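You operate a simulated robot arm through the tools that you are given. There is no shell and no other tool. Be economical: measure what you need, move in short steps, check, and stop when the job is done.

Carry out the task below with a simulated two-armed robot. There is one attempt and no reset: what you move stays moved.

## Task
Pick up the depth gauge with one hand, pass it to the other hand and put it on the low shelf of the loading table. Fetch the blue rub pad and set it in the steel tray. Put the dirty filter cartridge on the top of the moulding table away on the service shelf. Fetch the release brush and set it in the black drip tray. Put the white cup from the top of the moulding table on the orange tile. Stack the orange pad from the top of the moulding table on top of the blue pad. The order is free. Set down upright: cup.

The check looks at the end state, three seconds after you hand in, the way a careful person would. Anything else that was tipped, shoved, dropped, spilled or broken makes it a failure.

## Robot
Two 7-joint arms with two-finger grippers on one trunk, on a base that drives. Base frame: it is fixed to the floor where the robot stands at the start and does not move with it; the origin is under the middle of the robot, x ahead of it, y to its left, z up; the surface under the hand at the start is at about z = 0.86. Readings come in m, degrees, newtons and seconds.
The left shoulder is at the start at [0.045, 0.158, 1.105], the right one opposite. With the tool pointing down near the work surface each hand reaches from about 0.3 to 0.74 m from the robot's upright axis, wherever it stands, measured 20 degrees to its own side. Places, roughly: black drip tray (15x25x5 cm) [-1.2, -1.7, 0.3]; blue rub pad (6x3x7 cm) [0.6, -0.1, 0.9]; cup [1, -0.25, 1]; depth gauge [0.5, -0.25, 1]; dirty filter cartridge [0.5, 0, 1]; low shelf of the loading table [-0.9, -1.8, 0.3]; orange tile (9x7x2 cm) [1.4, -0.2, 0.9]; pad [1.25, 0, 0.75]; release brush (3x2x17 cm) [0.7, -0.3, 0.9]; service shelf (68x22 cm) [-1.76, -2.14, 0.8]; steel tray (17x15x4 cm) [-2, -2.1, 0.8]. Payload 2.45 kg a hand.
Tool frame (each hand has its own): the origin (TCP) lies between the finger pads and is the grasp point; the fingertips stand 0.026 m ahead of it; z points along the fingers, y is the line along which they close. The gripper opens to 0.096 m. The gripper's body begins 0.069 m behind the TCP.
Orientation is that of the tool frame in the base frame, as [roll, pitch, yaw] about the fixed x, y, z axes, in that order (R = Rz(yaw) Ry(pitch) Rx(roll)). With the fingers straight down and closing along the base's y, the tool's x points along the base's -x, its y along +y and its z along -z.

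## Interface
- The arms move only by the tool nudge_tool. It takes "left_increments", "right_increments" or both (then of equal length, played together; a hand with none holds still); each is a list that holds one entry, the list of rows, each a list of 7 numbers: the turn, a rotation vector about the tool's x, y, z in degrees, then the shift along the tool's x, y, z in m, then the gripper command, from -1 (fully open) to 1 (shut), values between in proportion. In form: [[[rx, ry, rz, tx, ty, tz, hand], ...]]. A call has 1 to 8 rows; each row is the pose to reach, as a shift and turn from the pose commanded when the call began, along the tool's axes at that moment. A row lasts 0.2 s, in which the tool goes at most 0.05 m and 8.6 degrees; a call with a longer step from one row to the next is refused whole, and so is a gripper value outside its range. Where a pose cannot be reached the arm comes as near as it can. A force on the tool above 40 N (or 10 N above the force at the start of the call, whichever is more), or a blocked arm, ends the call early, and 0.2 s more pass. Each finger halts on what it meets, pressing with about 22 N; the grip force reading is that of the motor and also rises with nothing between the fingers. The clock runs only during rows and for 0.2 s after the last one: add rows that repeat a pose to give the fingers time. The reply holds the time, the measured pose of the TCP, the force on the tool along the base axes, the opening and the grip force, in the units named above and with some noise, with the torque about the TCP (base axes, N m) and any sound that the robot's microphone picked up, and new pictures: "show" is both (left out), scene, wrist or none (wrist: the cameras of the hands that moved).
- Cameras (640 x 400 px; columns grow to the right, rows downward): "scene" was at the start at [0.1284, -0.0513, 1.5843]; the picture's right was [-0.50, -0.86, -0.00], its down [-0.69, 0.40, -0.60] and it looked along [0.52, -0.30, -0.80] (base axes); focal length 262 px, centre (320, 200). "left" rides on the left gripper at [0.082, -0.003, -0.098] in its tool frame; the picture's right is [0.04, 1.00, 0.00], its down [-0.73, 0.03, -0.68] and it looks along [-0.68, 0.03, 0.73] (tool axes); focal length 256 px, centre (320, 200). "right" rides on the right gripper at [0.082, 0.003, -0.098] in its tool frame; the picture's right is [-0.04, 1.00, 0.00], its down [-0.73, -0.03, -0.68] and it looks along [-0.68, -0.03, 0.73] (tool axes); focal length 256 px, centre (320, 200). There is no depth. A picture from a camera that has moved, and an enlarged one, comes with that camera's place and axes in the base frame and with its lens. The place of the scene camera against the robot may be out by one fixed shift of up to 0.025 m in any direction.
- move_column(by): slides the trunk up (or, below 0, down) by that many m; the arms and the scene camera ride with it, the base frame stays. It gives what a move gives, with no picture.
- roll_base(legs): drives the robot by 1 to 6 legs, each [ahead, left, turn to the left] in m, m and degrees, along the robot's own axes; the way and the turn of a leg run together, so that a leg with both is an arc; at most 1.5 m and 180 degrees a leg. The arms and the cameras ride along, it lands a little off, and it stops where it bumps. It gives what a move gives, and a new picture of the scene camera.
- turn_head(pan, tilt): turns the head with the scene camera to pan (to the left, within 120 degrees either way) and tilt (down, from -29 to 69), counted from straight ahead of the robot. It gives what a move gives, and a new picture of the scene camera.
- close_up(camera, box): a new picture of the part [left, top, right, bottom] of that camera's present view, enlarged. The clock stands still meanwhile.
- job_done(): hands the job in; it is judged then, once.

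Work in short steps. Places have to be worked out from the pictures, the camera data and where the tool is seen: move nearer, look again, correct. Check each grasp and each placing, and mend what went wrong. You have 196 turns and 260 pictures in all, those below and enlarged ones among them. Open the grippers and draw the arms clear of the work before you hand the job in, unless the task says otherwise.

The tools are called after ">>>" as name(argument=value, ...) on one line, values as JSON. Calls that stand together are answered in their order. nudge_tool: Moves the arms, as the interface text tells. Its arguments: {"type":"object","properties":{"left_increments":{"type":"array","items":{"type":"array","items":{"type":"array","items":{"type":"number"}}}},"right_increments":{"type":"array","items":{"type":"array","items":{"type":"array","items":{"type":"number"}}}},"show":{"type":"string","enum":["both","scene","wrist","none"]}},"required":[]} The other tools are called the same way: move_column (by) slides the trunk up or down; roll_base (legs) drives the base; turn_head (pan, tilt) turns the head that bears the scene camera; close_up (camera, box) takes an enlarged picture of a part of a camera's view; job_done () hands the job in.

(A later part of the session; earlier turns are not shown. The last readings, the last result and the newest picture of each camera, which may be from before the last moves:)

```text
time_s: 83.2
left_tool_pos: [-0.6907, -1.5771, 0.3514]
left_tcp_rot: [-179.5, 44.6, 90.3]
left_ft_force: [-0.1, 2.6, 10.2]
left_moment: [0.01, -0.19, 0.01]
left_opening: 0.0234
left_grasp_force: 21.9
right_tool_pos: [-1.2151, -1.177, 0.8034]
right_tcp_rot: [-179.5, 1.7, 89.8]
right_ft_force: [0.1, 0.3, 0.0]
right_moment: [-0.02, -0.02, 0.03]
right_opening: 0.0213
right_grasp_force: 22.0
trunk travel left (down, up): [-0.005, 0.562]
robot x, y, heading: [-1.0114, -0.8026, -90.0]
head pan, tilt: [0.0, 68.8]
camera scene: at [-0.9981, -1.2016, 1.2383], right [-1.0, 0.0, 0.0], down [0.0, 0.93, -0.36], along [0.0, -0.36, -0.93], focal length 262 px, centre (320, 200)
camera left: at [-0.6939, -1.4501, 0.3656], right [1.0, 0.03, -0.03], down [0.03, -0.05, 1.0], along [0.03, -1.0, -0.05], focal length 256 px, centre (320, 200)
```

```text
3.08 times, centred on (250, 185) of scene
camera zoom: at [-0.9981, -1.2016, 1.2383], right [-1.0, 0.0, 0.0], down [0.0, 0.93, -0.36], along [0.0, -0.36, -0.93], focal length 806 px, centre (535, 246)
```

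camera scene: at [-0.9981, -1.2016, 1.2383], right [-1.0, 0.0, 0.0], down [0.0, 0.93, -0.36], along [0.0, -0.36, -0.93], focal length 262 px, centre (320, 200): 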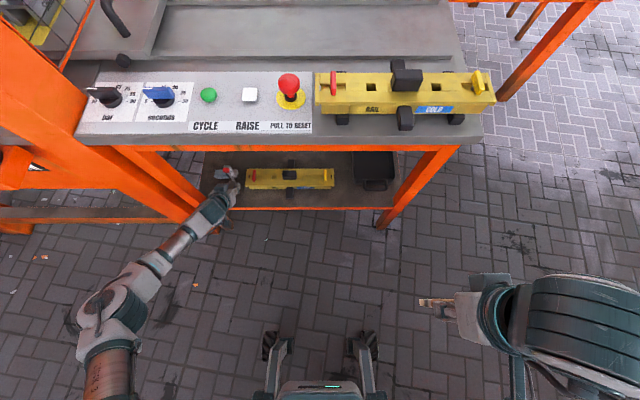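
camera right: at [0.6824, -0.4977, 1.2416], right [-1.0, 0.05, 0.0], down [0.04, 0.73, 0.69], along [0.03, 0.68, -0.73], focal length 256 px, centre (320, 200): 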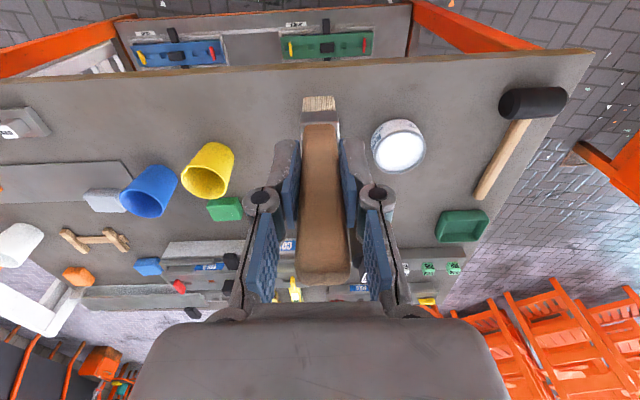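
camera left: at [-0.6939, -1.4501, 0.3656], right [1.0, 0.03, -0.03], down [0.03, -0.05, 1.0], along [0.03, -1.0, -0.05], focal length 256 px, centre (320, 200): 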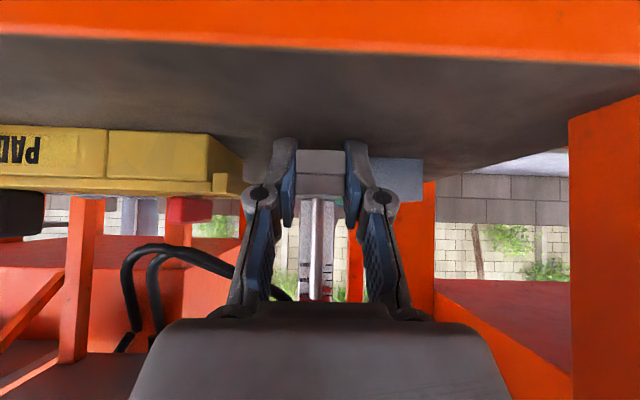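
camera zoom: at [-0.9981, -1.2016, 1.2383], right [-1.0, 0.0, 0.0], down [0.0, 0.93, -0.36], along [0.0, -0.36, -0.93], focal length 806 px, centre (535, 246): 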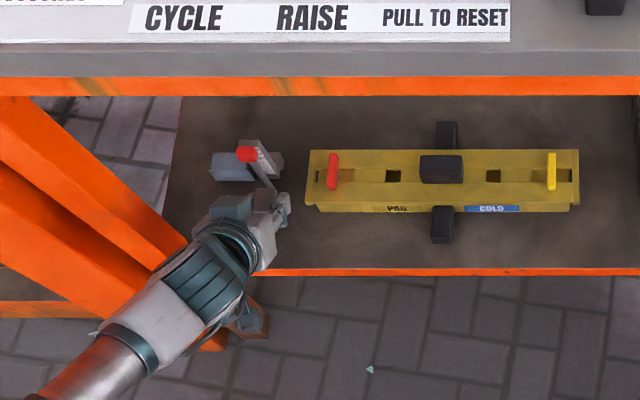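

Contact with the shelf shows (≈12 N up). I look closer before releasing.

>>> close_up(camera="left", box=[200, 90, 460, 250])

>>> close_up(camera="scene", box=[200, 150, 260, 210])

```text
2.46 times, centred on (330, 170) of left
camera zoom: at [-0.6939, -1.4501, 0.3656], right [1.0, 0.03, -0.03], down [0.03, -0.05, 1.0], along [0.03, -1.0, -0.05], focal length 630 px, centre (295, 274)
```

zoom: 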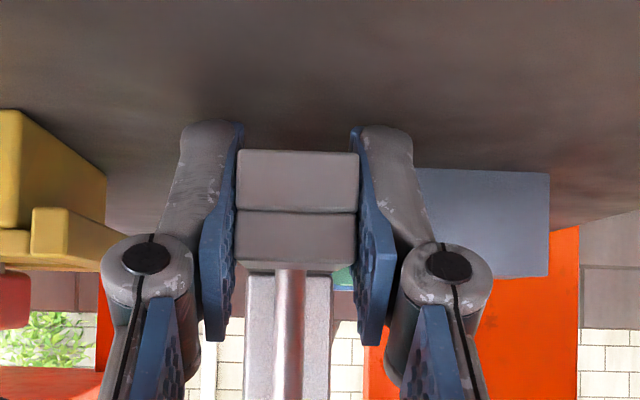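

```text
6.67 times, centred on (230, 180) of scene
camera zoom: at [-0.9981, -1.2016, 1.2383], right [-1.0, 0.0, 0.0], down [0.0, 0.93, -0.36], along [0.0, -0.36, -0.93], focal length 1746 px, centre (920, 333)
```

zoom: 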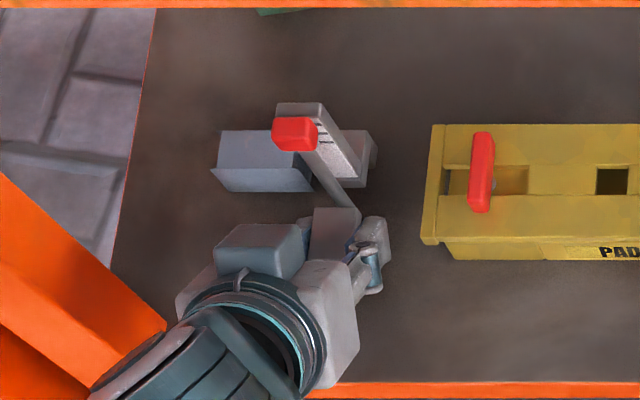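

The gauge stands in the gap, clear of block and jig. I open slightly and look.

>>> nudge_tool(left_increments=[[[0, 0, 0, 0, 0, 0, 0.3], [0, 0, 0, 0, 0, 0, 0.1], [0, 0, 0, 0, 0, 0, 0.0]]])

```text
time_s: 84.0
left_tool_pos: [-0.6925, -1.5752, 0.3515]
left_tcp_rot: [-179.6, 44.4, 90.4]
left_ft_force: [-0.2, -5.4, 12.8]
left_moment: [-0.26, 0.05, -0.01]
left_opening: 0.0488
left_grasp_force: 0.2
right_tool_pos: [-1.2141, -1.1775, 0.8029]
right_tcp_rot: [-179.5, 1.7, 89.7]
right_ft_force: [0.3, 0.0, -0.6]
right_moment: [0.03, -0.05, 0.0]
right_opening: 0.0209
right_grasp_force: 22.4
trunk travel left (down, up): [-0.005, 0.562]
robot x, y, heading: [-1.0109, -0.8013, -90.0]
head pan, tilt: [0.0, 68.8]
camera scene: at [-0.9979, -1.2019, 1.2379], right [-1.0, 0.0, 0.0], down [0.0, 0.93, -0.36], along [0.0, -0.36, -0.93], focal length 262 px, centre (320, 200)
camera left: at [-0.6941, -1.4495, 0.3641], right [1.0, 0.03, -0.03], down [0.03, -0.05, 1.0], along [0.03, -1.0, -0.05], focal length 256 px, centre (320, 200)
```

scene: 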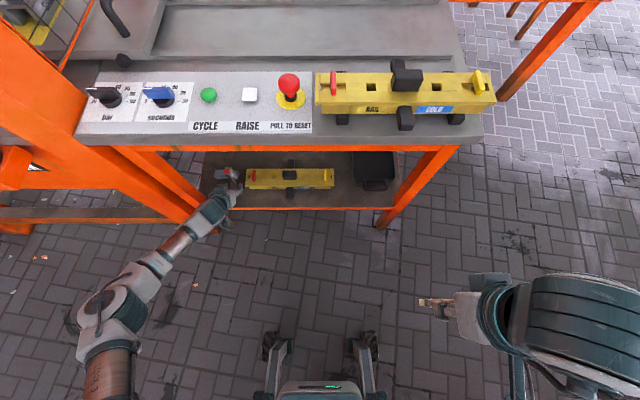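
left: 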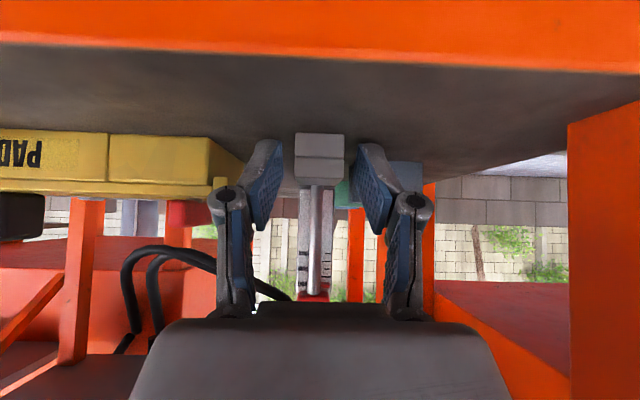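

The gauge stands free. I withdraw the left hand backward along its axis.

>>> nudge_tool(left_increments=[[[0, 0, 0, 0, 0, -0.03, 0], [0, 0, 0, 0, 0, -0.06, 0], [0, 0, 0, 0, 0, -0.1, 0], [0, 0, 0, 0.02, -0.02, -0.14, 0], [0, 0, 0, 0.05, -0.04, -0.17, 0], [0, 0, 0, 0.08, -0.06, -0.19, 0]]])

>>> close_up(camera="scene", box=[190, 140, 270, 210])

```text
time_s: 85.4
left_tool_pos: [-0.7245, -1.4319, 0.4356]
left_tcp_rot: [-179.5, 44.2, 90.3]
left_ft_force: [-0.4, -0.6, 0.4]
left_moment: [0.0, -0.01, -0.01]
left_opening: 0.0479
left_grasp_force: 0.0
left hand out of reach, approached as far as the arm can: row 5, 6
right_tool_pos: [-1.2139, -1.1787, 0.8024]
right_tcp_rot: [-179.4, 1.5, 89.7]
right_ft_force: [-0.4, -0.2, -1.1]
right_moment: [0.0, 0.02, -0.05]
right_opening: 0.0211
right_grasp_force: 22.1
trunk travel left (down, up): [-0.005, 0.562]
robot x, y, heading: [-1.0109, -0.8015, -89.8]
head pan, tilt: [0.0, 68.8]
camera scene: at [-0.9964, -1.2036, 1.2371], right [-1.0, 0.0, 0.0], down [0.0, 0.93, -0.36], along [0.0, -0.36, -0.93], focal length 262 px, centre (320, 200)
camera left: at [-0.7268, -1.3052, 0.4492], right [1.0, 0.03, -0.03], down [0.04, -0.05, 1.0], along [0.03, -1.0, -0.05], focal length 256 px, centre (320, 200)
```

scene: 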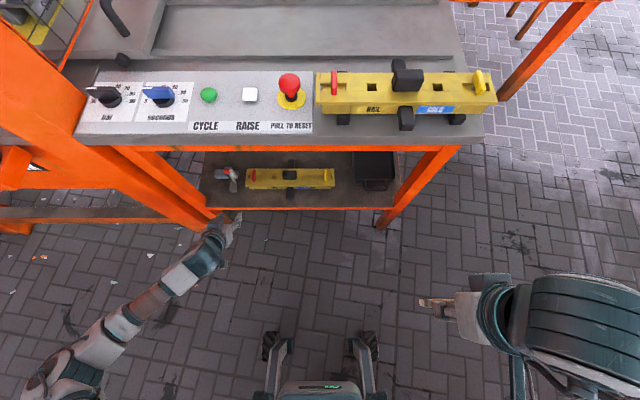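
left: 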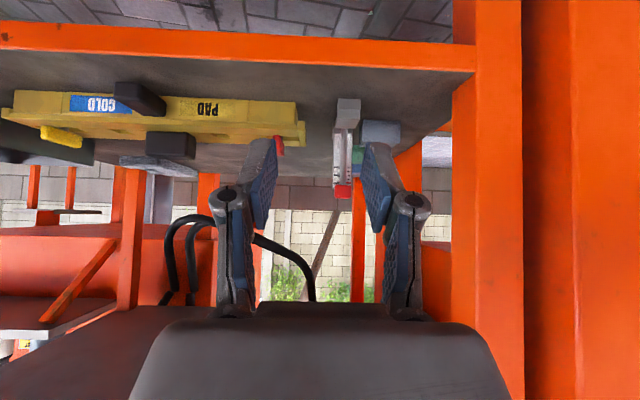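

```text
5.71 times, centred on (230, 175) of scene
camera zoom: at [-0.9964, -1.2036, 1.2371], right [-1.0, 0.0, 0.0], down [0.0, 0.93, -0.36], along [0.0, -0.36, -0.93], focal length 1496 px, centre (834, 343)
```

zoom: 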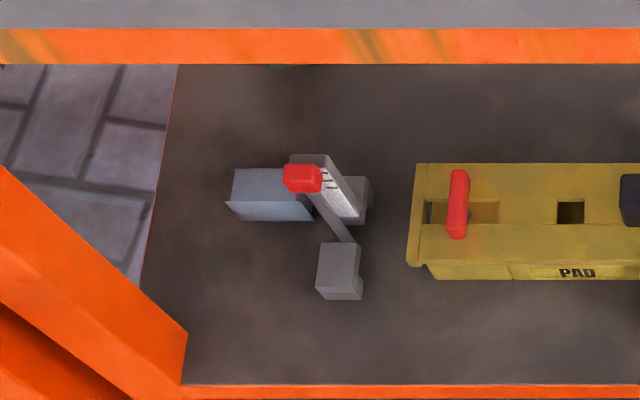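

Gauge stands well. Now the right hand: I tilt it 43° forward and lower it in front of the shelf, and bring the left hand up out of the way a little.

>>> nudge_tool(right_increments=[[[0, -5.4, 0, -0.019, 0, 0.02, 1], [0, -10.8, 0, -0.0375, 0, 0.045, 1], [0, -16.2, 0, -0.056, 0, 0.07, 1], [0, -21.6, 0, -0.075, 0, 0.1, 1], [0, -27, 0, -0.094, 0, 0.125, 1], [0, -32.4, 0, -0.1125, 0, 0.15, 1], [0, -37.8, 0, -0.131, 0, 0.175, 1], [0, -43, 0, -0.15, 0, 0.2, 1]]])

```text
time_s: 87.2
left_tool_pos: [-0.7244, -1.4318, 0.4344]
left_tcp_rot: [-179.5, 44.1, 90.2]
left_ft_force: [0.1, 0.4, -0.4]
left_moment: [-0.01, 0.01, -0.01]
left_opening: 0.0481
left_grasp_force: 0.1
right_tool_pos: [-1.2165, -1.3341, 0.605]
right_tcp_rot: [-179.2, 44.5, 90.2]
right_ft_force: [-0.2, -0.2, -0.9]
right_moment: [0.03, 0.01, -0.02]
right_opening: 0.0212
right_grasp_force: 22.8
right hand out of reach, approached as far as the arm can: row 4, 5, 6, 7
trunk travel left (down, up): [-0.005, 0.562]
robot x, y, heading: [-1.0061, -0.7959, -90.1]
head pan, tilt: [0.0, 68.8]
camera scene: at [-0.9967, -1.2053, 1.2364], right [-1.0, 0.0, 0.0], down [0.0, 0.93, -0.36], along [0.0, -0.36, -0.93], focal length 262 px, centre (320, 200)
camera right: at [-1.2127, -1.2072, 0.6194], right [1.0, -0.04, 0.02], down [-0.02, -0.05, 1.0], along [-0.03, -1.0, -0.05], focal length 256 px, centre (320, 200)
```

scene: 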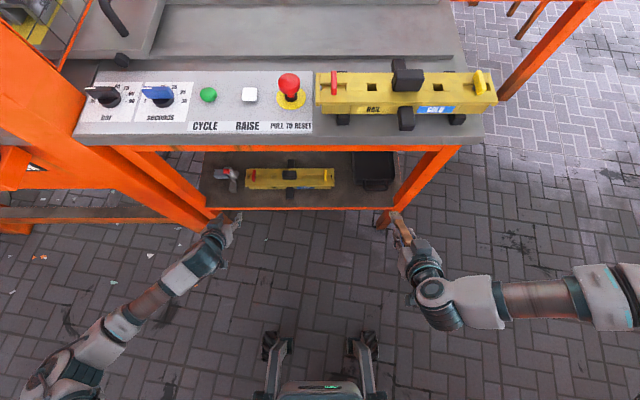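
right: 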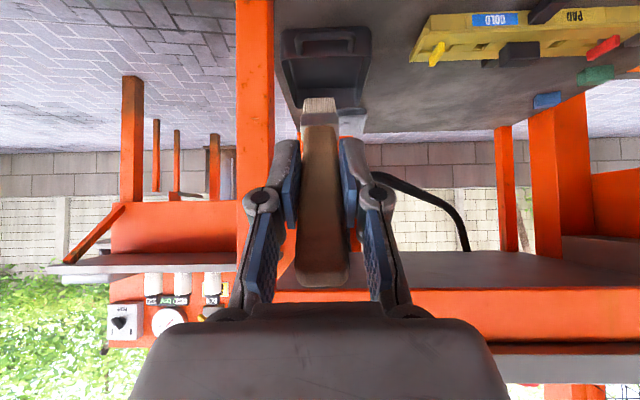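

Table leg is close to the hand's line, so I yaw the right hand 12° to approach from the middle, and raise the left hand clear.

>>> nudge_tool(left_increments=[[[0, 5.5, 0, -0.015, -0.01, -0.0426, 0], [0, 11, 0, -0.0305, -0.02, -0.0852, 0], [0, 16.5, 0, -0.0457, -0.03, -0.128, 0], [0, 22, 0, -0.061, -0.04, -0.1705, 0], [0, 27.5, 0, -0.076, -0.05, -0.213, 0], [0, 33, 0, -0.0915, -0.06, -0.2557, 0], [0, 38.5, 0, -0.1067, -0.07, -0.298, 0], [0, 44, 0, -0.122, -0.08, -0.341, 0]]], right_increments=[[[1.05, 0, 1.07, 0, 0.005, 0, 1], [2.1, 0, 2.1, 0, 0.01, 0, 1], [3.15, 0, 3.2, 0, 0.015, 0, 1], [4.2, 0, 4.3, 0, 0.02, 0, 1], [5.25, 0, 5.3, 0, 0.025, 0, 1], [6.3, 0, 6.4, 0, 0.03, 0, 1], [7.4, 0, 7.5, 0, 0.04, 0, 1], [8.4, 0, 8.56, 0, 0.05, 0, 1]]])

>>> roll_base(legs=[[0.15, 0, 0]])

```text
time_s: 89.0
left_tool_pos: [-0.8044, -1.28, 0.7652]
left_tcp_rot: [-179.7, 0.1, 90.1]
left_ft_force: [0.0, 0.3, 0.5]
left_moment: [0.01, 0.01, 0.01]
left_opening: 0.0479
left_grasp_force: 0.2
right_tool_pos: [-1.1679, -1.3341, 0.6059]
right_tcp_rot: [-179.2, 44.6, 78.1]
right_ft_force: [-0.3, 0.4, -0.6]
right_moment: [0.02, -0.01, -0.02]
right_opening: 0.0211
right_grasp_force: 22.1
trunk travel left (down, up): [-0.005, 0.562]
robot x, y, heading: [-1.0126, -0.799, -89.9]
head pan, tilt: [0.0, 68.8]
camera scene: at [-0.9971, -1.2044, 1.2369], right [-1.0, 0.0, 0.0], down [0.0, 0.93, -0.36], along [0.0, -0.36, -0.93], focal length 262 px, centre (320, 200)
camera right: at [-1.1373, -1.2106, 0.6197], right [0.97, -0.24, 0.02], down [-0.03, -0.04, 1.0], along [-0.24, -0.97, -0.05], focal length 256 px, centre (320, 200)
camera left: at [-0.806, -1.1997, 0.8636], right [1.0, 0.04, 0.0], down [0.03, -0.73, 0.68], along [0.02, -0.68, -0.73], focal length 256 px, centre (320, 200)
```

scene: 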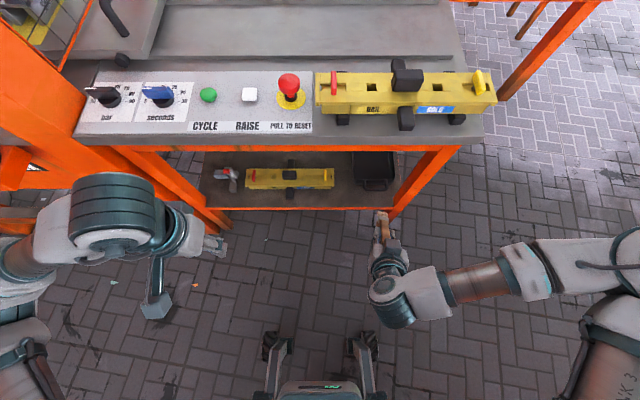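
right: 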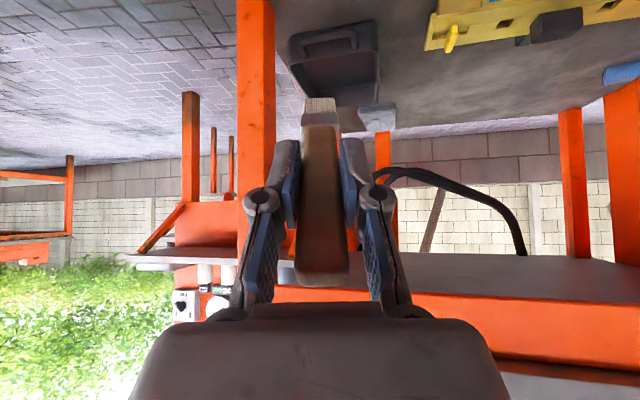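
left: 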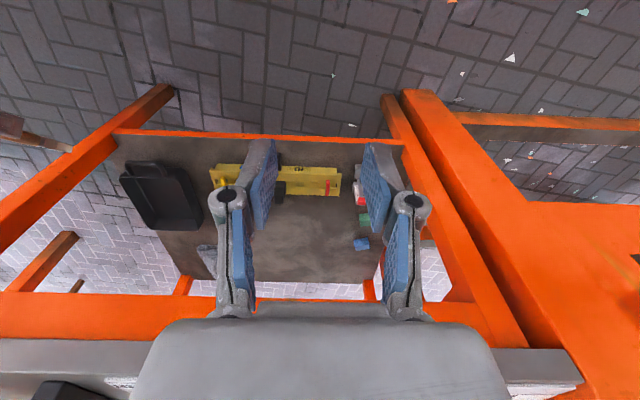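

```text
time_s: 90.3
left_tool_pos: [-0.8035, -1.4322, 0.7628]
left_tcp_rot: [-179.6, 0.2, 89.9]
left_ft_force: [-0.1, 0.8, 0.5]
left_moment: [0.02, -0.04, 0.01]
left_opening: 0.048
left_grasp_force: 0.0
right_tool_pos: [-1.1677, -1.4848, 0.6064]
right_tcp_rot: [-179.2, 44.6, 78.2]
right_ft_force: [0.5, 0.0, 0.0]
right_moment: [0.0, -0.01, 0.01]
right_opening: 0.0212
right_grasp_force: 22.3
trunk travel left (down, up): [-0.005, 0.562]
robot x, y, heading: [-1.0151, -0.9536, -90.3]
head pan, tilt: [0.0, 68.8]
camera scene: at [-0.9963, -1.3559, 1.2362], right [-1.0, 0.0, 0.0], down [0.0, 0.93, -0.35], along [0.0, -0.35, -0.93], focal length 262 px, centre (320, 200)
```

scene: 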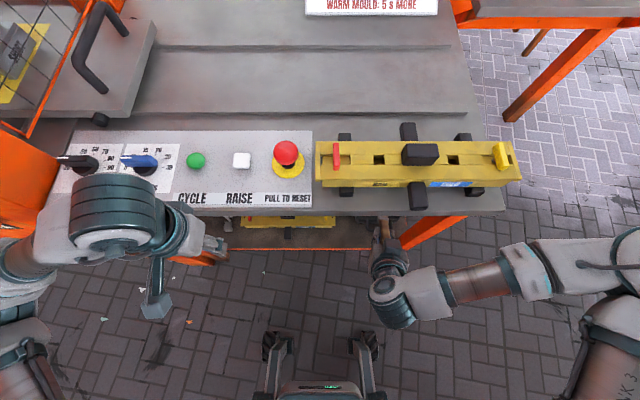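

I extend the brush forward above the tray.

>>> nudge_tool(right_increments=[[[0, 0, 0, -0.0204, 0.0033, 0.0389, 1], [0, 0, 0, -0.0408, 0.0066, 0.0778, 1], [0, 0, 0, -0.0612, 0.01, 0.1167, 1], [0, 0, 0, -0.0817, 0.0132, 0.1556, 1], [0, 0, 0, -0.102, 0.0165, 0.1945, 1], [0, 0, 0, -0.1225, 0.0198, 0.2334, 1]]])

```text
time_s: 91.9
left_tool_pos: [-0.8088, -1.4053, 0.7773]
left_tcp_rot: [-179.6, 1.6, 89.3]
left_ft_force: [0.4, -0.4, 0.2]
left_moment: [-0.02, -0.03, -0.01]
left_opening: 0.0483
left_grasp_force: 0.0
right_tool_pos: [-1.1925, -1.6908, 0.552]
right_tcp_rot: [179.6, 45.6, 79.8]
right_ft_force: [0.0, -0.1, -0.1]
right_moment: [0.0, -0.03, 0.0]
right_opening: 0.021
right_grasp_force: 22.5
right hand out of reach, approached as far as the arm can: row 6
trunk travel left (down, up): [-0.005, 0.562]
robot x, y, heading: [-1.012, -0.9351, -91.0]
head pan, tilt: [0.0, 68.8]
stopped in row 6 (right hand): the arm was blocked; the commanded pose is now the measured one
camera scene: at [-0.9694, -1.3057, 1.2508], right [-1.0, 0.02, 0.03], down [0.01, 0.92, -0.38], along [-0.03, -0.38, -0.92], focal length 262 px, centre (320, 200)
camera right: at [-1.169, -1.566, 0.563], right [0.98, -0.2, 0.03], down [-0.04, -0.02, 1.0], along [-0.2, -0.98, -0.03], focal length 256 px, centre (320, 200)
```

scene: 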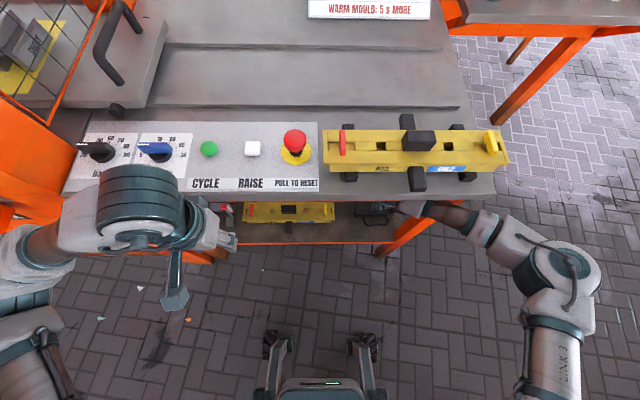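
right: 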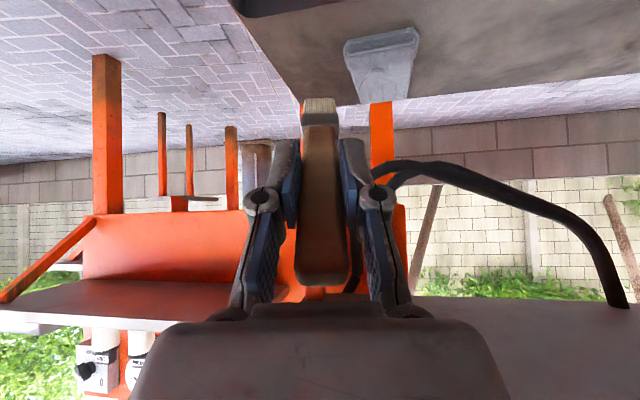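

The right forearm/elbow meets the table leg; the left arm would fit better there. I retreat the way I came, then will pass the brush to the left hand.

>>> nudge_tool(right_increments=[[[0, 0, 0, 0.0204, -0.0033, -0.0389, 1], [0, 0, 0, 0.0408, -0.0066, -0.0778, 1], [0, 0, 0, 0.0612, -0.01, -0.1167, 1], [0, 0, 0, 0.0817, -0.0132, -0.1556, 1], [0, 0, 0, 0.102, -0.0165, -0.1945, 1]]])

>>> roll_base(legs=[[-0.3, 0, 0]])

>>> move_column(by=0.3)

```text
time_s: 93.1
left_tool_pos: [-0.8272, -1.4196, 0.7682]
left_tcp_rot: [179.3, 0.3, 89.1]
left_ft_force: [-1.3, 0.4, 0.5]
left_moment: [0.01, -0.06, -0.04]
left_opening: 0.0479
left_grasp_force: 0.0
right_tool_pos: [-1.2003, -1.4929, 0.5915]
right_tcp_rot: [179.3, 43.8, 77.7]
right_ft_force: [0.3, -0.2, -1.1]
right_moment: [0.0, -0.08, 0.02]
right_opening: 0.0212
right_grasp_force: 22.6
trunk travel left (down, up): [-0.005, 0.562]
robot x, y, heading: [-1.0103, -0.9385, -91.0]
head pan, tilt: [0.0, 68.8]
camera scene: at [-1.0101, -1.3414, 1.2368], right [-1.0, 0.02, 0.0], down [0.02, 0.93, -0.36], along [0.0, -0.36, -0.93], focal length 262 px, centre (320, 200)
camera right: at [-1.1715, -1.3692, 0.6077], right [0.97, -0.23, 0.04], down [-0.05, -0.05, 1.0], along [-0.23, -0.97, -0.06], focal length 256 px, centre (320, 200)
```

scene: 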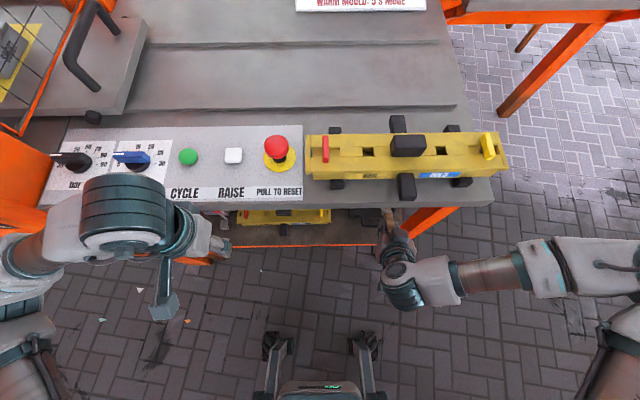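
right: 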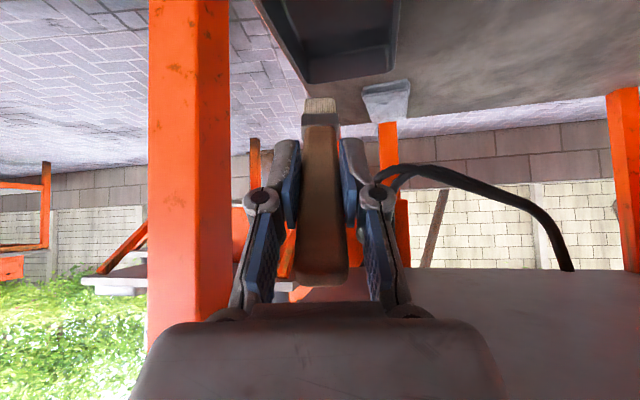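

```text
time_s: 95.2
left_tool_pos: [-0.8079, -1.1209, 0.7655]
left_tcp_rot: [-179.9, 0.4, 89.3]
left_ft_force: [-0.1, -0.6, 1.2]
left_moment: [-0.01, 0.02, 0.01]
left_opening: 0.0477
left_grasp_force: 0.0
right_tool_pos: [-1.1802, -1.1939, 0.5945]
right_tcp_rot: [-179.7, 43.9, 78.7]
right_ft_force: [-0.2, -0.6, 0.8]
right_moment: [0.04, -0.01, -0.03]
right_opening: 0.0211
right_grasp_force: 22.0
trunk travel left (down, up): [-0.005, 0.562]
robot x, y, heading: [-1.0082, -0.6437, -91.2]
head pan, tilt: [0.0, 68.8]
camera scene: at [-0.9898, -1.0425, 1.2368], right [-1.0, 0.02, 0.01], down [0.01, 0.93, -0.36], along [-0.01, -0.36, -0.93], focal length 262 px, centre (320, 200)
```

scene: 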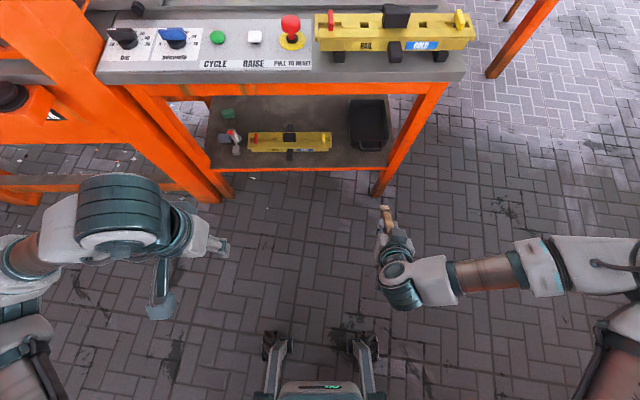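

```text
time_s: 98.2
left_tool_pos: [-0.8113, -1.117, 1.0679]
left_tcp_rot: [179.8, 0.5, 89.2]
left_ft_force: [-1.0, 0.3, 0.8]
left_moment: [0.0, 0.0, -0.01]
left_opening: 0.0481
left_grasp_force: 0.0
right_tool_pos: [-1.1849, -1.1913, 0.9038]
right_tcp_rot: [179.4, 44.9, 78.2]
right_ft_force: [1.1, 0.3, 0.3]
right_moment: [-0.02, 0.02, -0.01]
right_opening: 0.021
right_grasp_force: 21.7
trunk travel left (down, up): [-0.305, 0.262]
robot x, y, heading: [-1.0075, -0.6408, -90.7]
head pan, tilt: [0.0, 68.8]
```

I turn the right hand so the brush points level to the robot's left (first half).

>>> nudge_tool(right_increments=[[[-6.8, -2.32, -2.82, 0.001, 0.006, -0.021, 1], [-13.6, -4.64, -5.64, 0.002, 0.012, -0.042, 1], [-20.4, -6.96, -8.46, 0.003, 0.018, -0.063, 1], [-27.2, -9.28, -11.28, 0.004, 0.024, -0.085, 1], [-34, -11.6, -14.1, 0.005, 0.03, -0.106, 1], [-40.8, -13.9, -16.9, 0.006, 0.035, -0.127, 1], [-47.6, -16.25, -19.75, 0.007, 0.04, -0.148, 1]]], show="none")

>>> nudge_tool(right_increments=[[[-6.8, -2.32, -2.82, 0, 0, 0, 1], [-13.6, -4.64, -5.64, 0, 0, 0, 1], [-20.4, -6.96, -8.46, 0, 0, 0, 1], [-27.2, -9.28, -11.28, 0, 0, 0, 1], [-34, -11.6, -14.1, 0, 0, 0, 1], [-40.8, -13.9, -16.9, 0, 0, 0, 1], [-47.6, -16.25, -19.75, 0, 0, 0, 1]]])

```text
time_s: 99.8
left_tool_pos: [-0.8119, -1.1165, 1.0701]
left_tcp_rot: [179.7, 0.5, 89.4]
left_ft_force: [0.2, 0.7, 0.8]
left_moment: [0.0, -0.02, 0.03]
left_opening: 0.0479
left_grasp_force: 0.1
right_tool_pos: [-1.1304, -1.0917, 1.0186]
right_tcp_rot: [153.0, 65.2, 104.3]
right_ft_force: [-0.3, 0.8, -1.2]
right_moment: [-0.03, 0.01, -0.02]
right_opening: 0.0209
right_grasp_force: 22.3
right hand out of reach, approached as far as the arm can: row 6, 7
trunk travel left (down, up): [-0.305, 0.262]
robot x, y, heading: [-1.0045, -0.6395, -91.1]
head pan, tilt: [0.0, 68.8]
```

```text
time_s: 101.4
left_tool_pos: [-0.8115, -1.1166, 1.0691]
left_tcp_rot: [179.7, 0.4, 89.2]
left_ft_force: [-0.2, 0.0, -0.5]
left_moment: [0.01, 0.0, -0.02]
left_opening: 0.0482
left_grasp_force: 0.1
right_tool_pos: [-1.1299, -1.0939, 1.0161]
right_tcp_rot: [-3.6, 89.5, -4.0]
right_ft_force: [-0.1, -0.8, -1.0]
right_moment: [-0.03, 0.01, 0.0]
right_opening: 0.0212
right_grasp_force: 22.2
right hand out of reach, approached as far as the arm can: row 1, 2, 3
trunk travel left (down, up): [-0.305, 0.262]
robot x, y, heading: [-1.006, -0.6426, -91.1]
head pan, tilt: [0.0, 68.8]
camera scene: at [-0.9922, -0.7385, 1.5969], right [-1.0, 0.02, 0.0], down [0.02, 0.93, -0.36], along [-0.01, -0.36, -0.93], focal length 262 px, centre (320, 200)
camera right: at [-1.2287, -1.0905, 0.9359], right [0.01, 1.0, 0.04], down [-0.68, -0.02, 0.73], along [0.73, -0.03, 0.68], focal length 256 px, centre (320, 200)
```

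scene: 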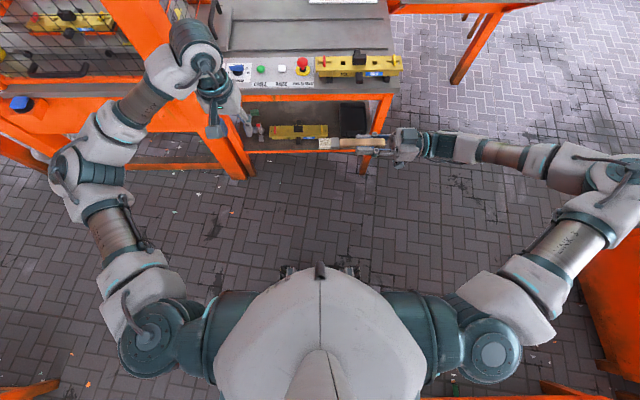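
right: 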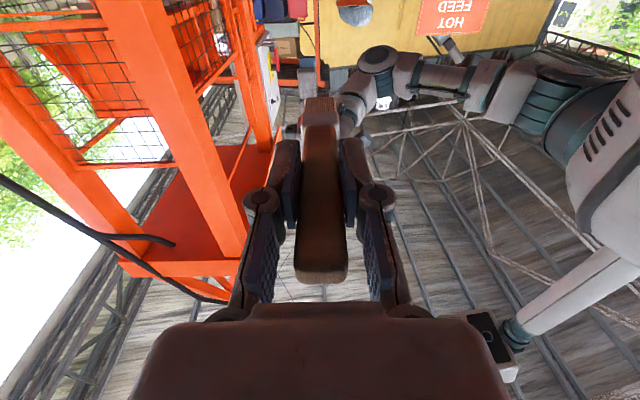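

The right hand now holds the brush level, pointing left. I turn the left hand toward its receiving pose.

>>> nudge_tool(left_increments=[[[2.35, -4.07, 5.68, 0.005, -0.012, -0.008, -0.6], [4.7, -8.14, 11.36, 0.01, -0.024, -0.016, -0.6], [7.05, -12.2, 17.04, 0.015, -0.036, -0.024, -0.6], [9.4, -16.3, 22.7, 0.02, -0.048, -0.032, -0.6], [11.75, -20.35, 28.4, 0.025, -0.06, -0.04, -0.6], [14.1, -24.4, 34.1, 0.03, -0.07, -0.045, -0.6], [16.45, -28.5, 39.8, 0.035, -0.08, -0.045, -0.6], [18.8, -32.6, 45.4, 0.04, -0.09, -0.045, -0.6]]], show="none")

>>> nudge_tool(left_increments=[[[2.35, -4.07, 5.68, 0, 0, 0, -0.6], [4.7, -8.14, 11.36, 0, 0, 0, -0.6]]])

```text
time_s: 103.2
left_tool_pos: [-0.901, -1.074, 1.1141]
left_tcp_rot: [-176.0, 36.7, 43.2]
left_ft_force: [0.7, 0.7, -0.5]
left_moment: [0.05, -0.04, 0.01]
left_opening: 0.0766
left_grasp_force: 0.0
right_tool_pos: [-1.1305, -1.0942, 1.017]
right_tcp_rot: [-4.5, 89.6, -4.9]
right_ft_force: [-0.3, 0.1, -0.6]
right_moment: [-0.01, -0.01, 0.04]
right_opening: 0.021
right_grasp_force: 22.1
trunk travel left (down, up): [-0.305, 0.262]
robot x, y, heading: [-1.0046, -0.6421, -90.9]
head pan, tilt: [0.0, 68.8]
```

```text
time_s: 103.8
left_tool_pos: [-0.9014, -1.0742, 1.1133]
left_tcp_rot: [179.0, 45.2, 28.5]
left_ft_force: [0.4, 0.0, -0.4]
left_moment: [-0.03, -0.02, -0.03]
left_opening: 0.0766
left_grasp_force: 0.0
right_tool_pos: [-1.13, -1.0933, 1.0182]
right_tcp_rot: [-3.9, 89.7, -4.2]
right_ft_force: [0.1, -0.6, 0.5]
right_moment: [0.02, 0.03, -0.01]
right_opening: 0.0207
right_grasp_force: 21.7
trunk travel left (down, up): [-0.305, 0.262]
robot x, y, heading: [-1.0051, -0.6407, -91.2]
head pan, tilt: [0.0, 68.8]
camera scene: at [-0.9915, -0.7365, 1.5971], right [-1.0, 0.02, 0.0], down [0.02, 0.93, -0.36], along [-0.01, -0.36, -0.93], focal length 262 px, centre (320, 200)
camera left: at [-0.7906, -1.0109, 1.1256], right [0.51, -0.86, -0.02], down [-0.02, -0.03, 1.0], along [-0.86, -0.51, -0.04], focal length 256 px, centre (320, 200)
```

scene: 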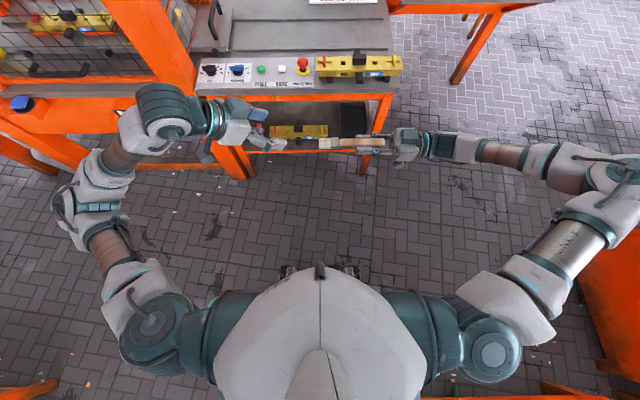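
left: 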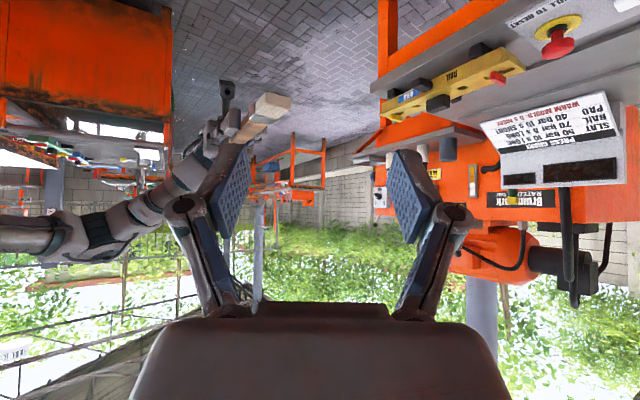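

Brush seen where expected. I move the left hand to 10 cm before the grip point.

>>> nudge_tool(left_increments=[[[0, 0, 0, -0.014, -0.021, 0.026, -0.6], [0, 0, 0, -0.028, -0.042, 0.052, -0.6], [0, 0, 0, -0.0416, -0.062, 0.0786, -0.6], [0, 0, 0, -0.0416, -0.062, 0.12, -0.6]]], show="wrist")

```text
time_s: 104.8
left_tool_pos: [-1.0325, -1.0787, 1.0573]
left_tcp_rot: [179.1, 44.9, 28.8]
left_ft_force: [0.2, -0.2, 0.7]
left_moment: [-0.01, -0.01, -0.01]
left_opening: 0.0767
left_grasp_force: 0.2
right_tool_pos: [-1.1311, -1.0944, 1.017]
right_tcp_rot: [7.4, 89.7, 7.0]
right_ft_force: [-0.8, 0.0, -1.1]
right_moment: [-0.03, 0.03, -0.02]
right_opening: 0.0211
right_grasp_force: 21.7
trunk travel left (down, up): [-0.305, 0.262]
robot x, y, heading: [-1.0009, -0.6375, -91.0]
head pan, tilt: [0.0, 68.8]
camera left: at [-0.923, -1.0142, 1.0692], right [0.51, -0.86, -0.02], down [-0.02, -0.03, 1.0], along [-0.86, -0.51, -0.04], focal length 256 px, centre (320, 200)
```

left: 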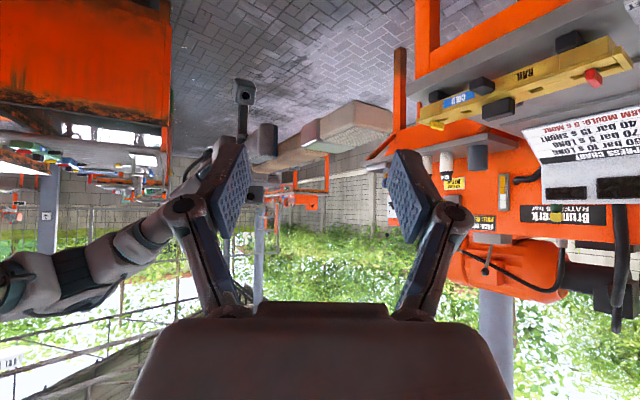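

Aligned. I narrow the left fingers and advance, gripping slightly nearer the bristles to keep clear of the right fingertips.

>>> nudge_tool(left_increments=[[[0, 0, 0, 0.004, 0.004, 0.0, -0.1], [0, 0, 0, 0.0112, 0.004, 0.023, -0.1], [0, 0, 0, 0.0112, 0.004, 0.0458, -0.1]]])

>>> close_up(camera="scene", box=[200, 80, 440, 200])

```text
time_s: 105.6
left_tool_pos: [-1.0514, -1.0932, 1.0151]
left_tcp_rot: [179.1, 45.0, 28.6]
left_ft_force: [-0.1, -0.4, -0.1]
left_moment: [-0.01, -0.02, -0.01]
left_opening: 0.0534
left_grasp_force: 0.6
right_tool_pos: [-1.1318, -1.0946, 1.0177]
right_tcp_rot: [-3.7, 89.4, -4.1]
right_ft_force: [-0.6, 0.4, -0.2]
right_moment: [-0.04, 0.04, 0.04]
right_opening: 0.0214
right_grasp_force: 21.9
trunk travel left (down, up): [-0.305, 0.262]
robot x, y, heading: [-1.0025, -0.6377, -91.0]
head pan, tilt: [0.0, 68.8]
camera scene: at [-0.9947, -0.7374, 1.597], right [-1.0, 0.02, 0.0], down [0.02, 0.93, -0.36], along [0.0, -0.36, -0.93], focal length 262 px, centre (320, 200)
camera left: at [-0.9417, -1.0287, 1.0292], right [0.51, -0.86, -0.02], down [-0.03, -0.03, 1.0], along [-0.86, -0.51, -0.04], focal length 256 px, centre (320, 200)
```

scene: 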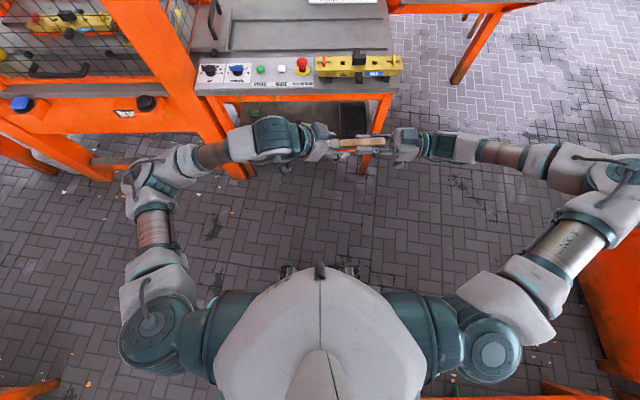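
left: 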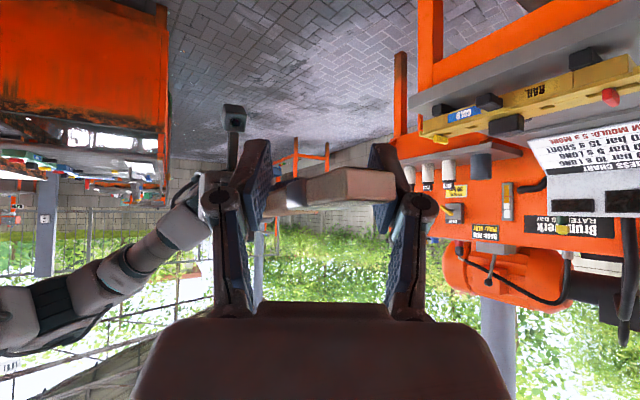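

```text
2.67 times, centred on (320, 140) of scene
camera zoom: at [-0.9947, -0.7374, 1.597], right [-1.0, 0.02, 0.0], down [0.02, 0.93, -0.36], along [0.0, -0.36, -0.93], focal length 698 px, centre (320, 360)
```

zoom: 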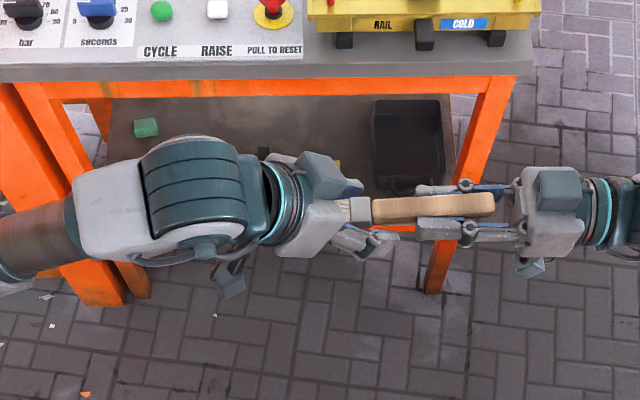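

The left jaw is skewed 28° to the brush axis, which would twist it. I back off, square the left hand to the brush, then re-approach.

>>> nudge_tool(left_increments=[[[0, 0, 0, 0, 0, -0.03, -0.3], [0, 0, 0, 0, 0, -0.06, -0.3], [5, 0, 5, -0.002, 0.005, -0.058, -0.3], [10.1, 0, 10.1, -0.004, 0.01, -0.057, -0.3], [15.1, 0, 15.1, -0.006, 0.015, -0.056, -0.3], [20.2, 0, 20.2, -0.0072, 0.02, -0.0547, -0.3]]])

```text
time_s: 107.0
left_tool_pos: [-1.0136, -1.0806, 1.0604]
left_tcp_rot: [179.0, 44.8, 18.0]
left_ft_force: [1.1, -0.2, -0.4]
left_moment: [0.01, -0.01, 0.03]
left_opening: 0.0621
left_grasp_force: 0.2
left hand out of reach, approached as far as the arm can: row 4, 5, 6
right_tool_pos: [-1.1313, -1.0938, 1.0177]
right_tcp_rot: [-0.9, 89.5, -1.4]
right_ft_force: [-0.2, 0.3, -0.7]
right_moment: [0.0, 0.0, -0.02]
right_opening: 0.0213
right_grasp_force: 22.4
trunk travel left (down, up): [-0.305, 0.262]
robot x, y, heading: [-1.0041, -0.6392, -91.0]
head pan, tilt: [0.0, 68.8]
camera scene: at [-0.9935, -0.7374, 1.597], right [-1.0, 0.02, 0.0], down [0.02, 0.93, -0.36], along [-0.01, -0.36, -0.93], focal length 262 px, centre (320, 200)
camera left: at [-0.8933, -1.0383, 1.0728], right [0.35, -0.94, -0.02], down [-0.03, -0.03, 1.0], along [-0.94, -0.34, -0.04], focal length 256 px, centre (320, 200)
```

scene: 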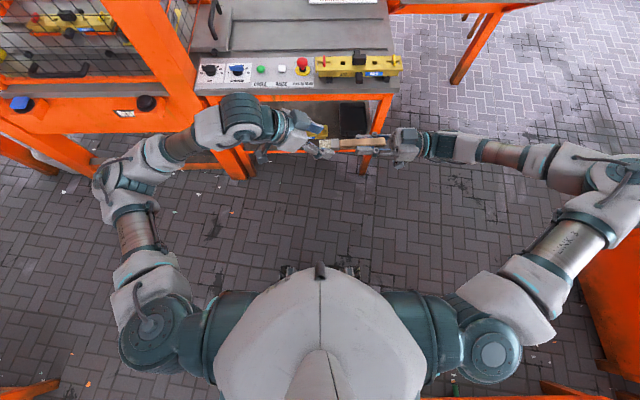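
left: 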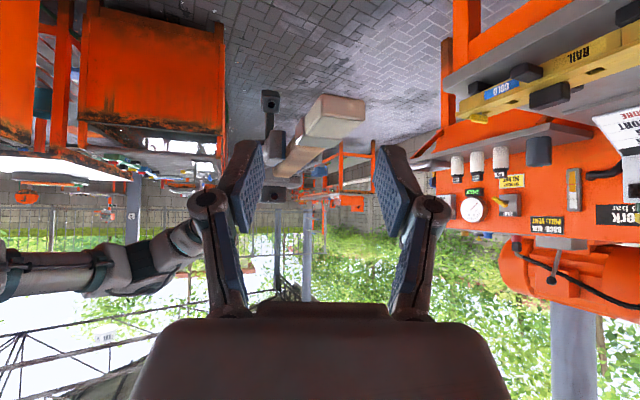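

Left stops at yaw 18°. I rotate the brush (right hand) by 18° to match instead.

>>> nudge_tool(right_increments=[[[-6, 0, 0, 0, 0, 0, 1], [-12, 0, 0, 0, 0, 0, 1], [-18, 0, 0, 0, 0, 0, 1]]], show="none")

>>> nudge_tool(left_increments=[[[0, 0, 0, 0, 0, 0, -0.3]]], show="wrist")

```text
time_s: 107.8
left_tool_pos: [-1.0129, -1.0807, 1.0606]
left_tcp_rot: [179.0, 44.9, 18.1]
left_ft_force: [0.1, -0.4, -0.3]
left_moment: [0.01, 0.01, -0.02]
left_opening: 0.0621
left_grasp_force: 0.1
right_tool_pos: [-1.1296, -1.0941, 1.0174]
right_tcp_rot: [-13.7, 89.7, 3.9]
right_ft_force: [0.4, 0.2, 0.0]
right_moment: [0.02, -0.04, 0.03]
right_opening: 0.0211
right_grasp_force: 22.1
trunk travel left (down, up): [-0.305, 0.262]
robot x, y, heading: [-1.0047, -0.6385, -91.1]
head pan, tilt: [0.0, 68.8]
```

```text
time_s: 108.2
left_tool_pos: [-1.0138, -1.08, 1.0612]
left_tcp_rot: [179.1, 45.1, 17.9]
left_ft_force: [0.2, 0.6, 0.4]
left_moment: [-0.01, 0.0, 0.01]
left_opening: 0.0623
left_grasp_force: 0.1
right_tool_pos: [-1.1298, -1.0934, 1.0173]
right_tcp_rot: [-20.1, 89.6, -2.6]
right_ft_force: [-0.5, 0.6, -0.6]
right_moment: [0.0, 0.01, 0.0]
right_opening: 0.021
right_grasp_force: 21.9
trunk travel left (down, up): [-0.305, 0.262]
robot x, y, heading: [-1.0066, -0.6415, -91.1]
head pan, tilt: [0.0, 68.8]
camera left: at [-0.893, -1.0379, 1.073], right [0.35, -0.94, -0.02], down [-0.03, -0.03, 1.0], along [-0.94, -0.34, -0.04], focal length 256 px, centre (320, 200)
```

left: 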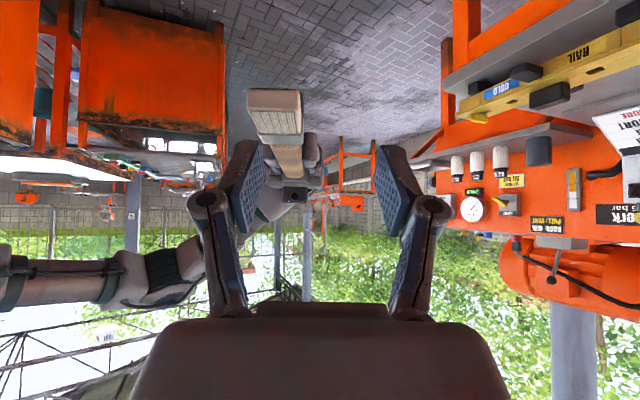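

Square now; brush lies 2 cm to the left of the jaw centre. I shift and advance.

>>> nudge_tool(left_increments=[[[0, 0, 0, 0.002, -0.0228, 0, -0.3], [0, 0, 0, 0.003, -0.0228, 0.028, -0.3], [0, 0, 0, 0.0044, -0.0228, 0.0578, -0.3]]], show="wrist")

>>> close_up(camera="scene", box=[200, 80, 440, 200])

```text
time_s: 109.0
left_tool_pos: [-1.0567, -1.0707, 1.0153]
left_tcp_rot: [179.1, 45.0, 18.0]
left_ft_force: [1.0, -0.4, -0.1]
left_moment: [-0.03, 0.01, -0.02]
left_opening: 0.0626
left_grasp_force: 0.0
right_tool_pos: [-1.1316, -1.0943, 1.0186]
right_tcp_rot: [-18.2, 89.6, -0.6]
right_ft_force: [0.1, 0.4, -0.8]
right_moment: [0.02, 0.05, 0.02]
right_opening: 0.0211
right_grasp_force: 21.9
trunk travel left (down, up): [-0.305, 0.262]
robot x, y, heading: [-1.0071, -0.6405, -90.8]
head pan, tilt: [0.0, 68.8]
camera left: at [-0.9372, -1.0285, 1.0285], right [0.35, -0.94, -0.02], down [-0.03, -0.03, 1.0], along [-0.94, -0.34, -0.04], focal length 256 px, centre (320, 200)
```

left: 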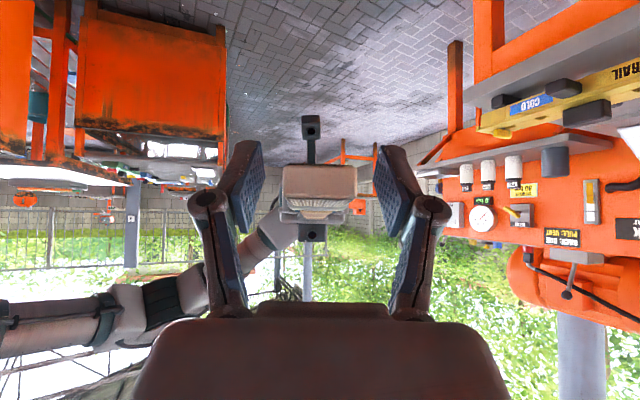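

```text
2.67 times, centred on (320, 140) of scene
camera zoom: at [-0.9947, -0.7381, 1.597], right [-1.0, 0.02, 0.0], down [0.02, 0.93, -0.36], along [0.0, -0.36, -0.93], focal length 698 px, centre (320, 360)
```

zoom: 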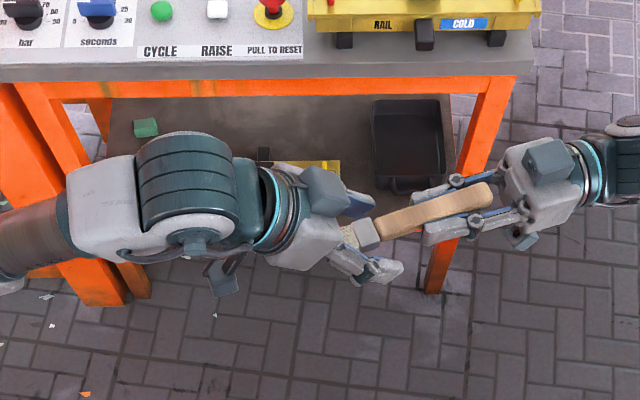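

Well lined up. I move 1.2 cm toward the handle along the brush axis and close.

>>> nudge_tool(left_increments=[[[0, 0, 0, -0.0085, 0.001, 0.0085, -0.3], [0, 0, 0, -0.0085, 0.001, 0.0085, 0.3], [0, 0, 0, -0.0085, 0.001, 0.0085, 1], [0, 0, 0, -0.0085, 0.001, 0.0085, 1], [0, 0, 0, -0.0085, 0.001, 0.0085, 1]]], show="wrist")

```text
time_s: 110.2
left_tool_pos: [-1.0669, -1.0754, 1.0164]
left_tcp_rot: [179.1, 44.9, 17.8]
left_ft_force: [-1.7, 11.4, 2.3]
left_moment: [-0.04, 0.0, -0.34]
left_opening: 0.0258
left_grasp_force: 22.2
right_tool_pos: [-1.131, -1.0949, 1.0168]
right_tcp_rot: [-26.6, 89.6, -9.1]
right_ft_force: [1.8, -11.7, -0.5]
right_moment: [-0.03, 0.13, -0.41]
right_opening: 0.0212
right_grasp_force: 21.9
trunk travel left (down, up): [-0.305, 0.262]
robot x, y, heading: [-1.0032, -0.6416, -90.9]
head pan, tilt: [0.0, 68.8]
camera left: at [-0.9475, -1.0325, 1.0288], right [0.34, -0.94, -0.02], down [-0.03, -0.03, 1.0], along [-0.94, -0.34, -0.04], focal length 256 px, centre (320, 200)
```

left: 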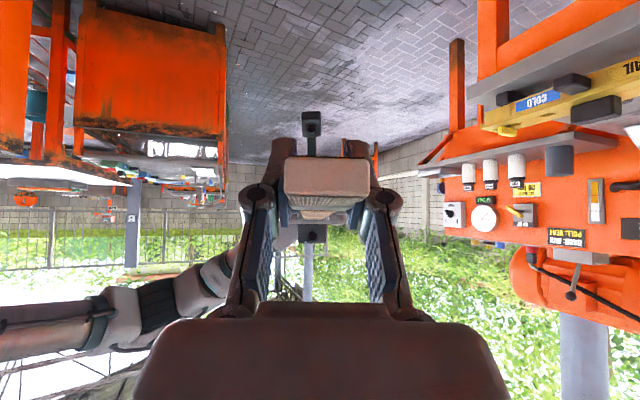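

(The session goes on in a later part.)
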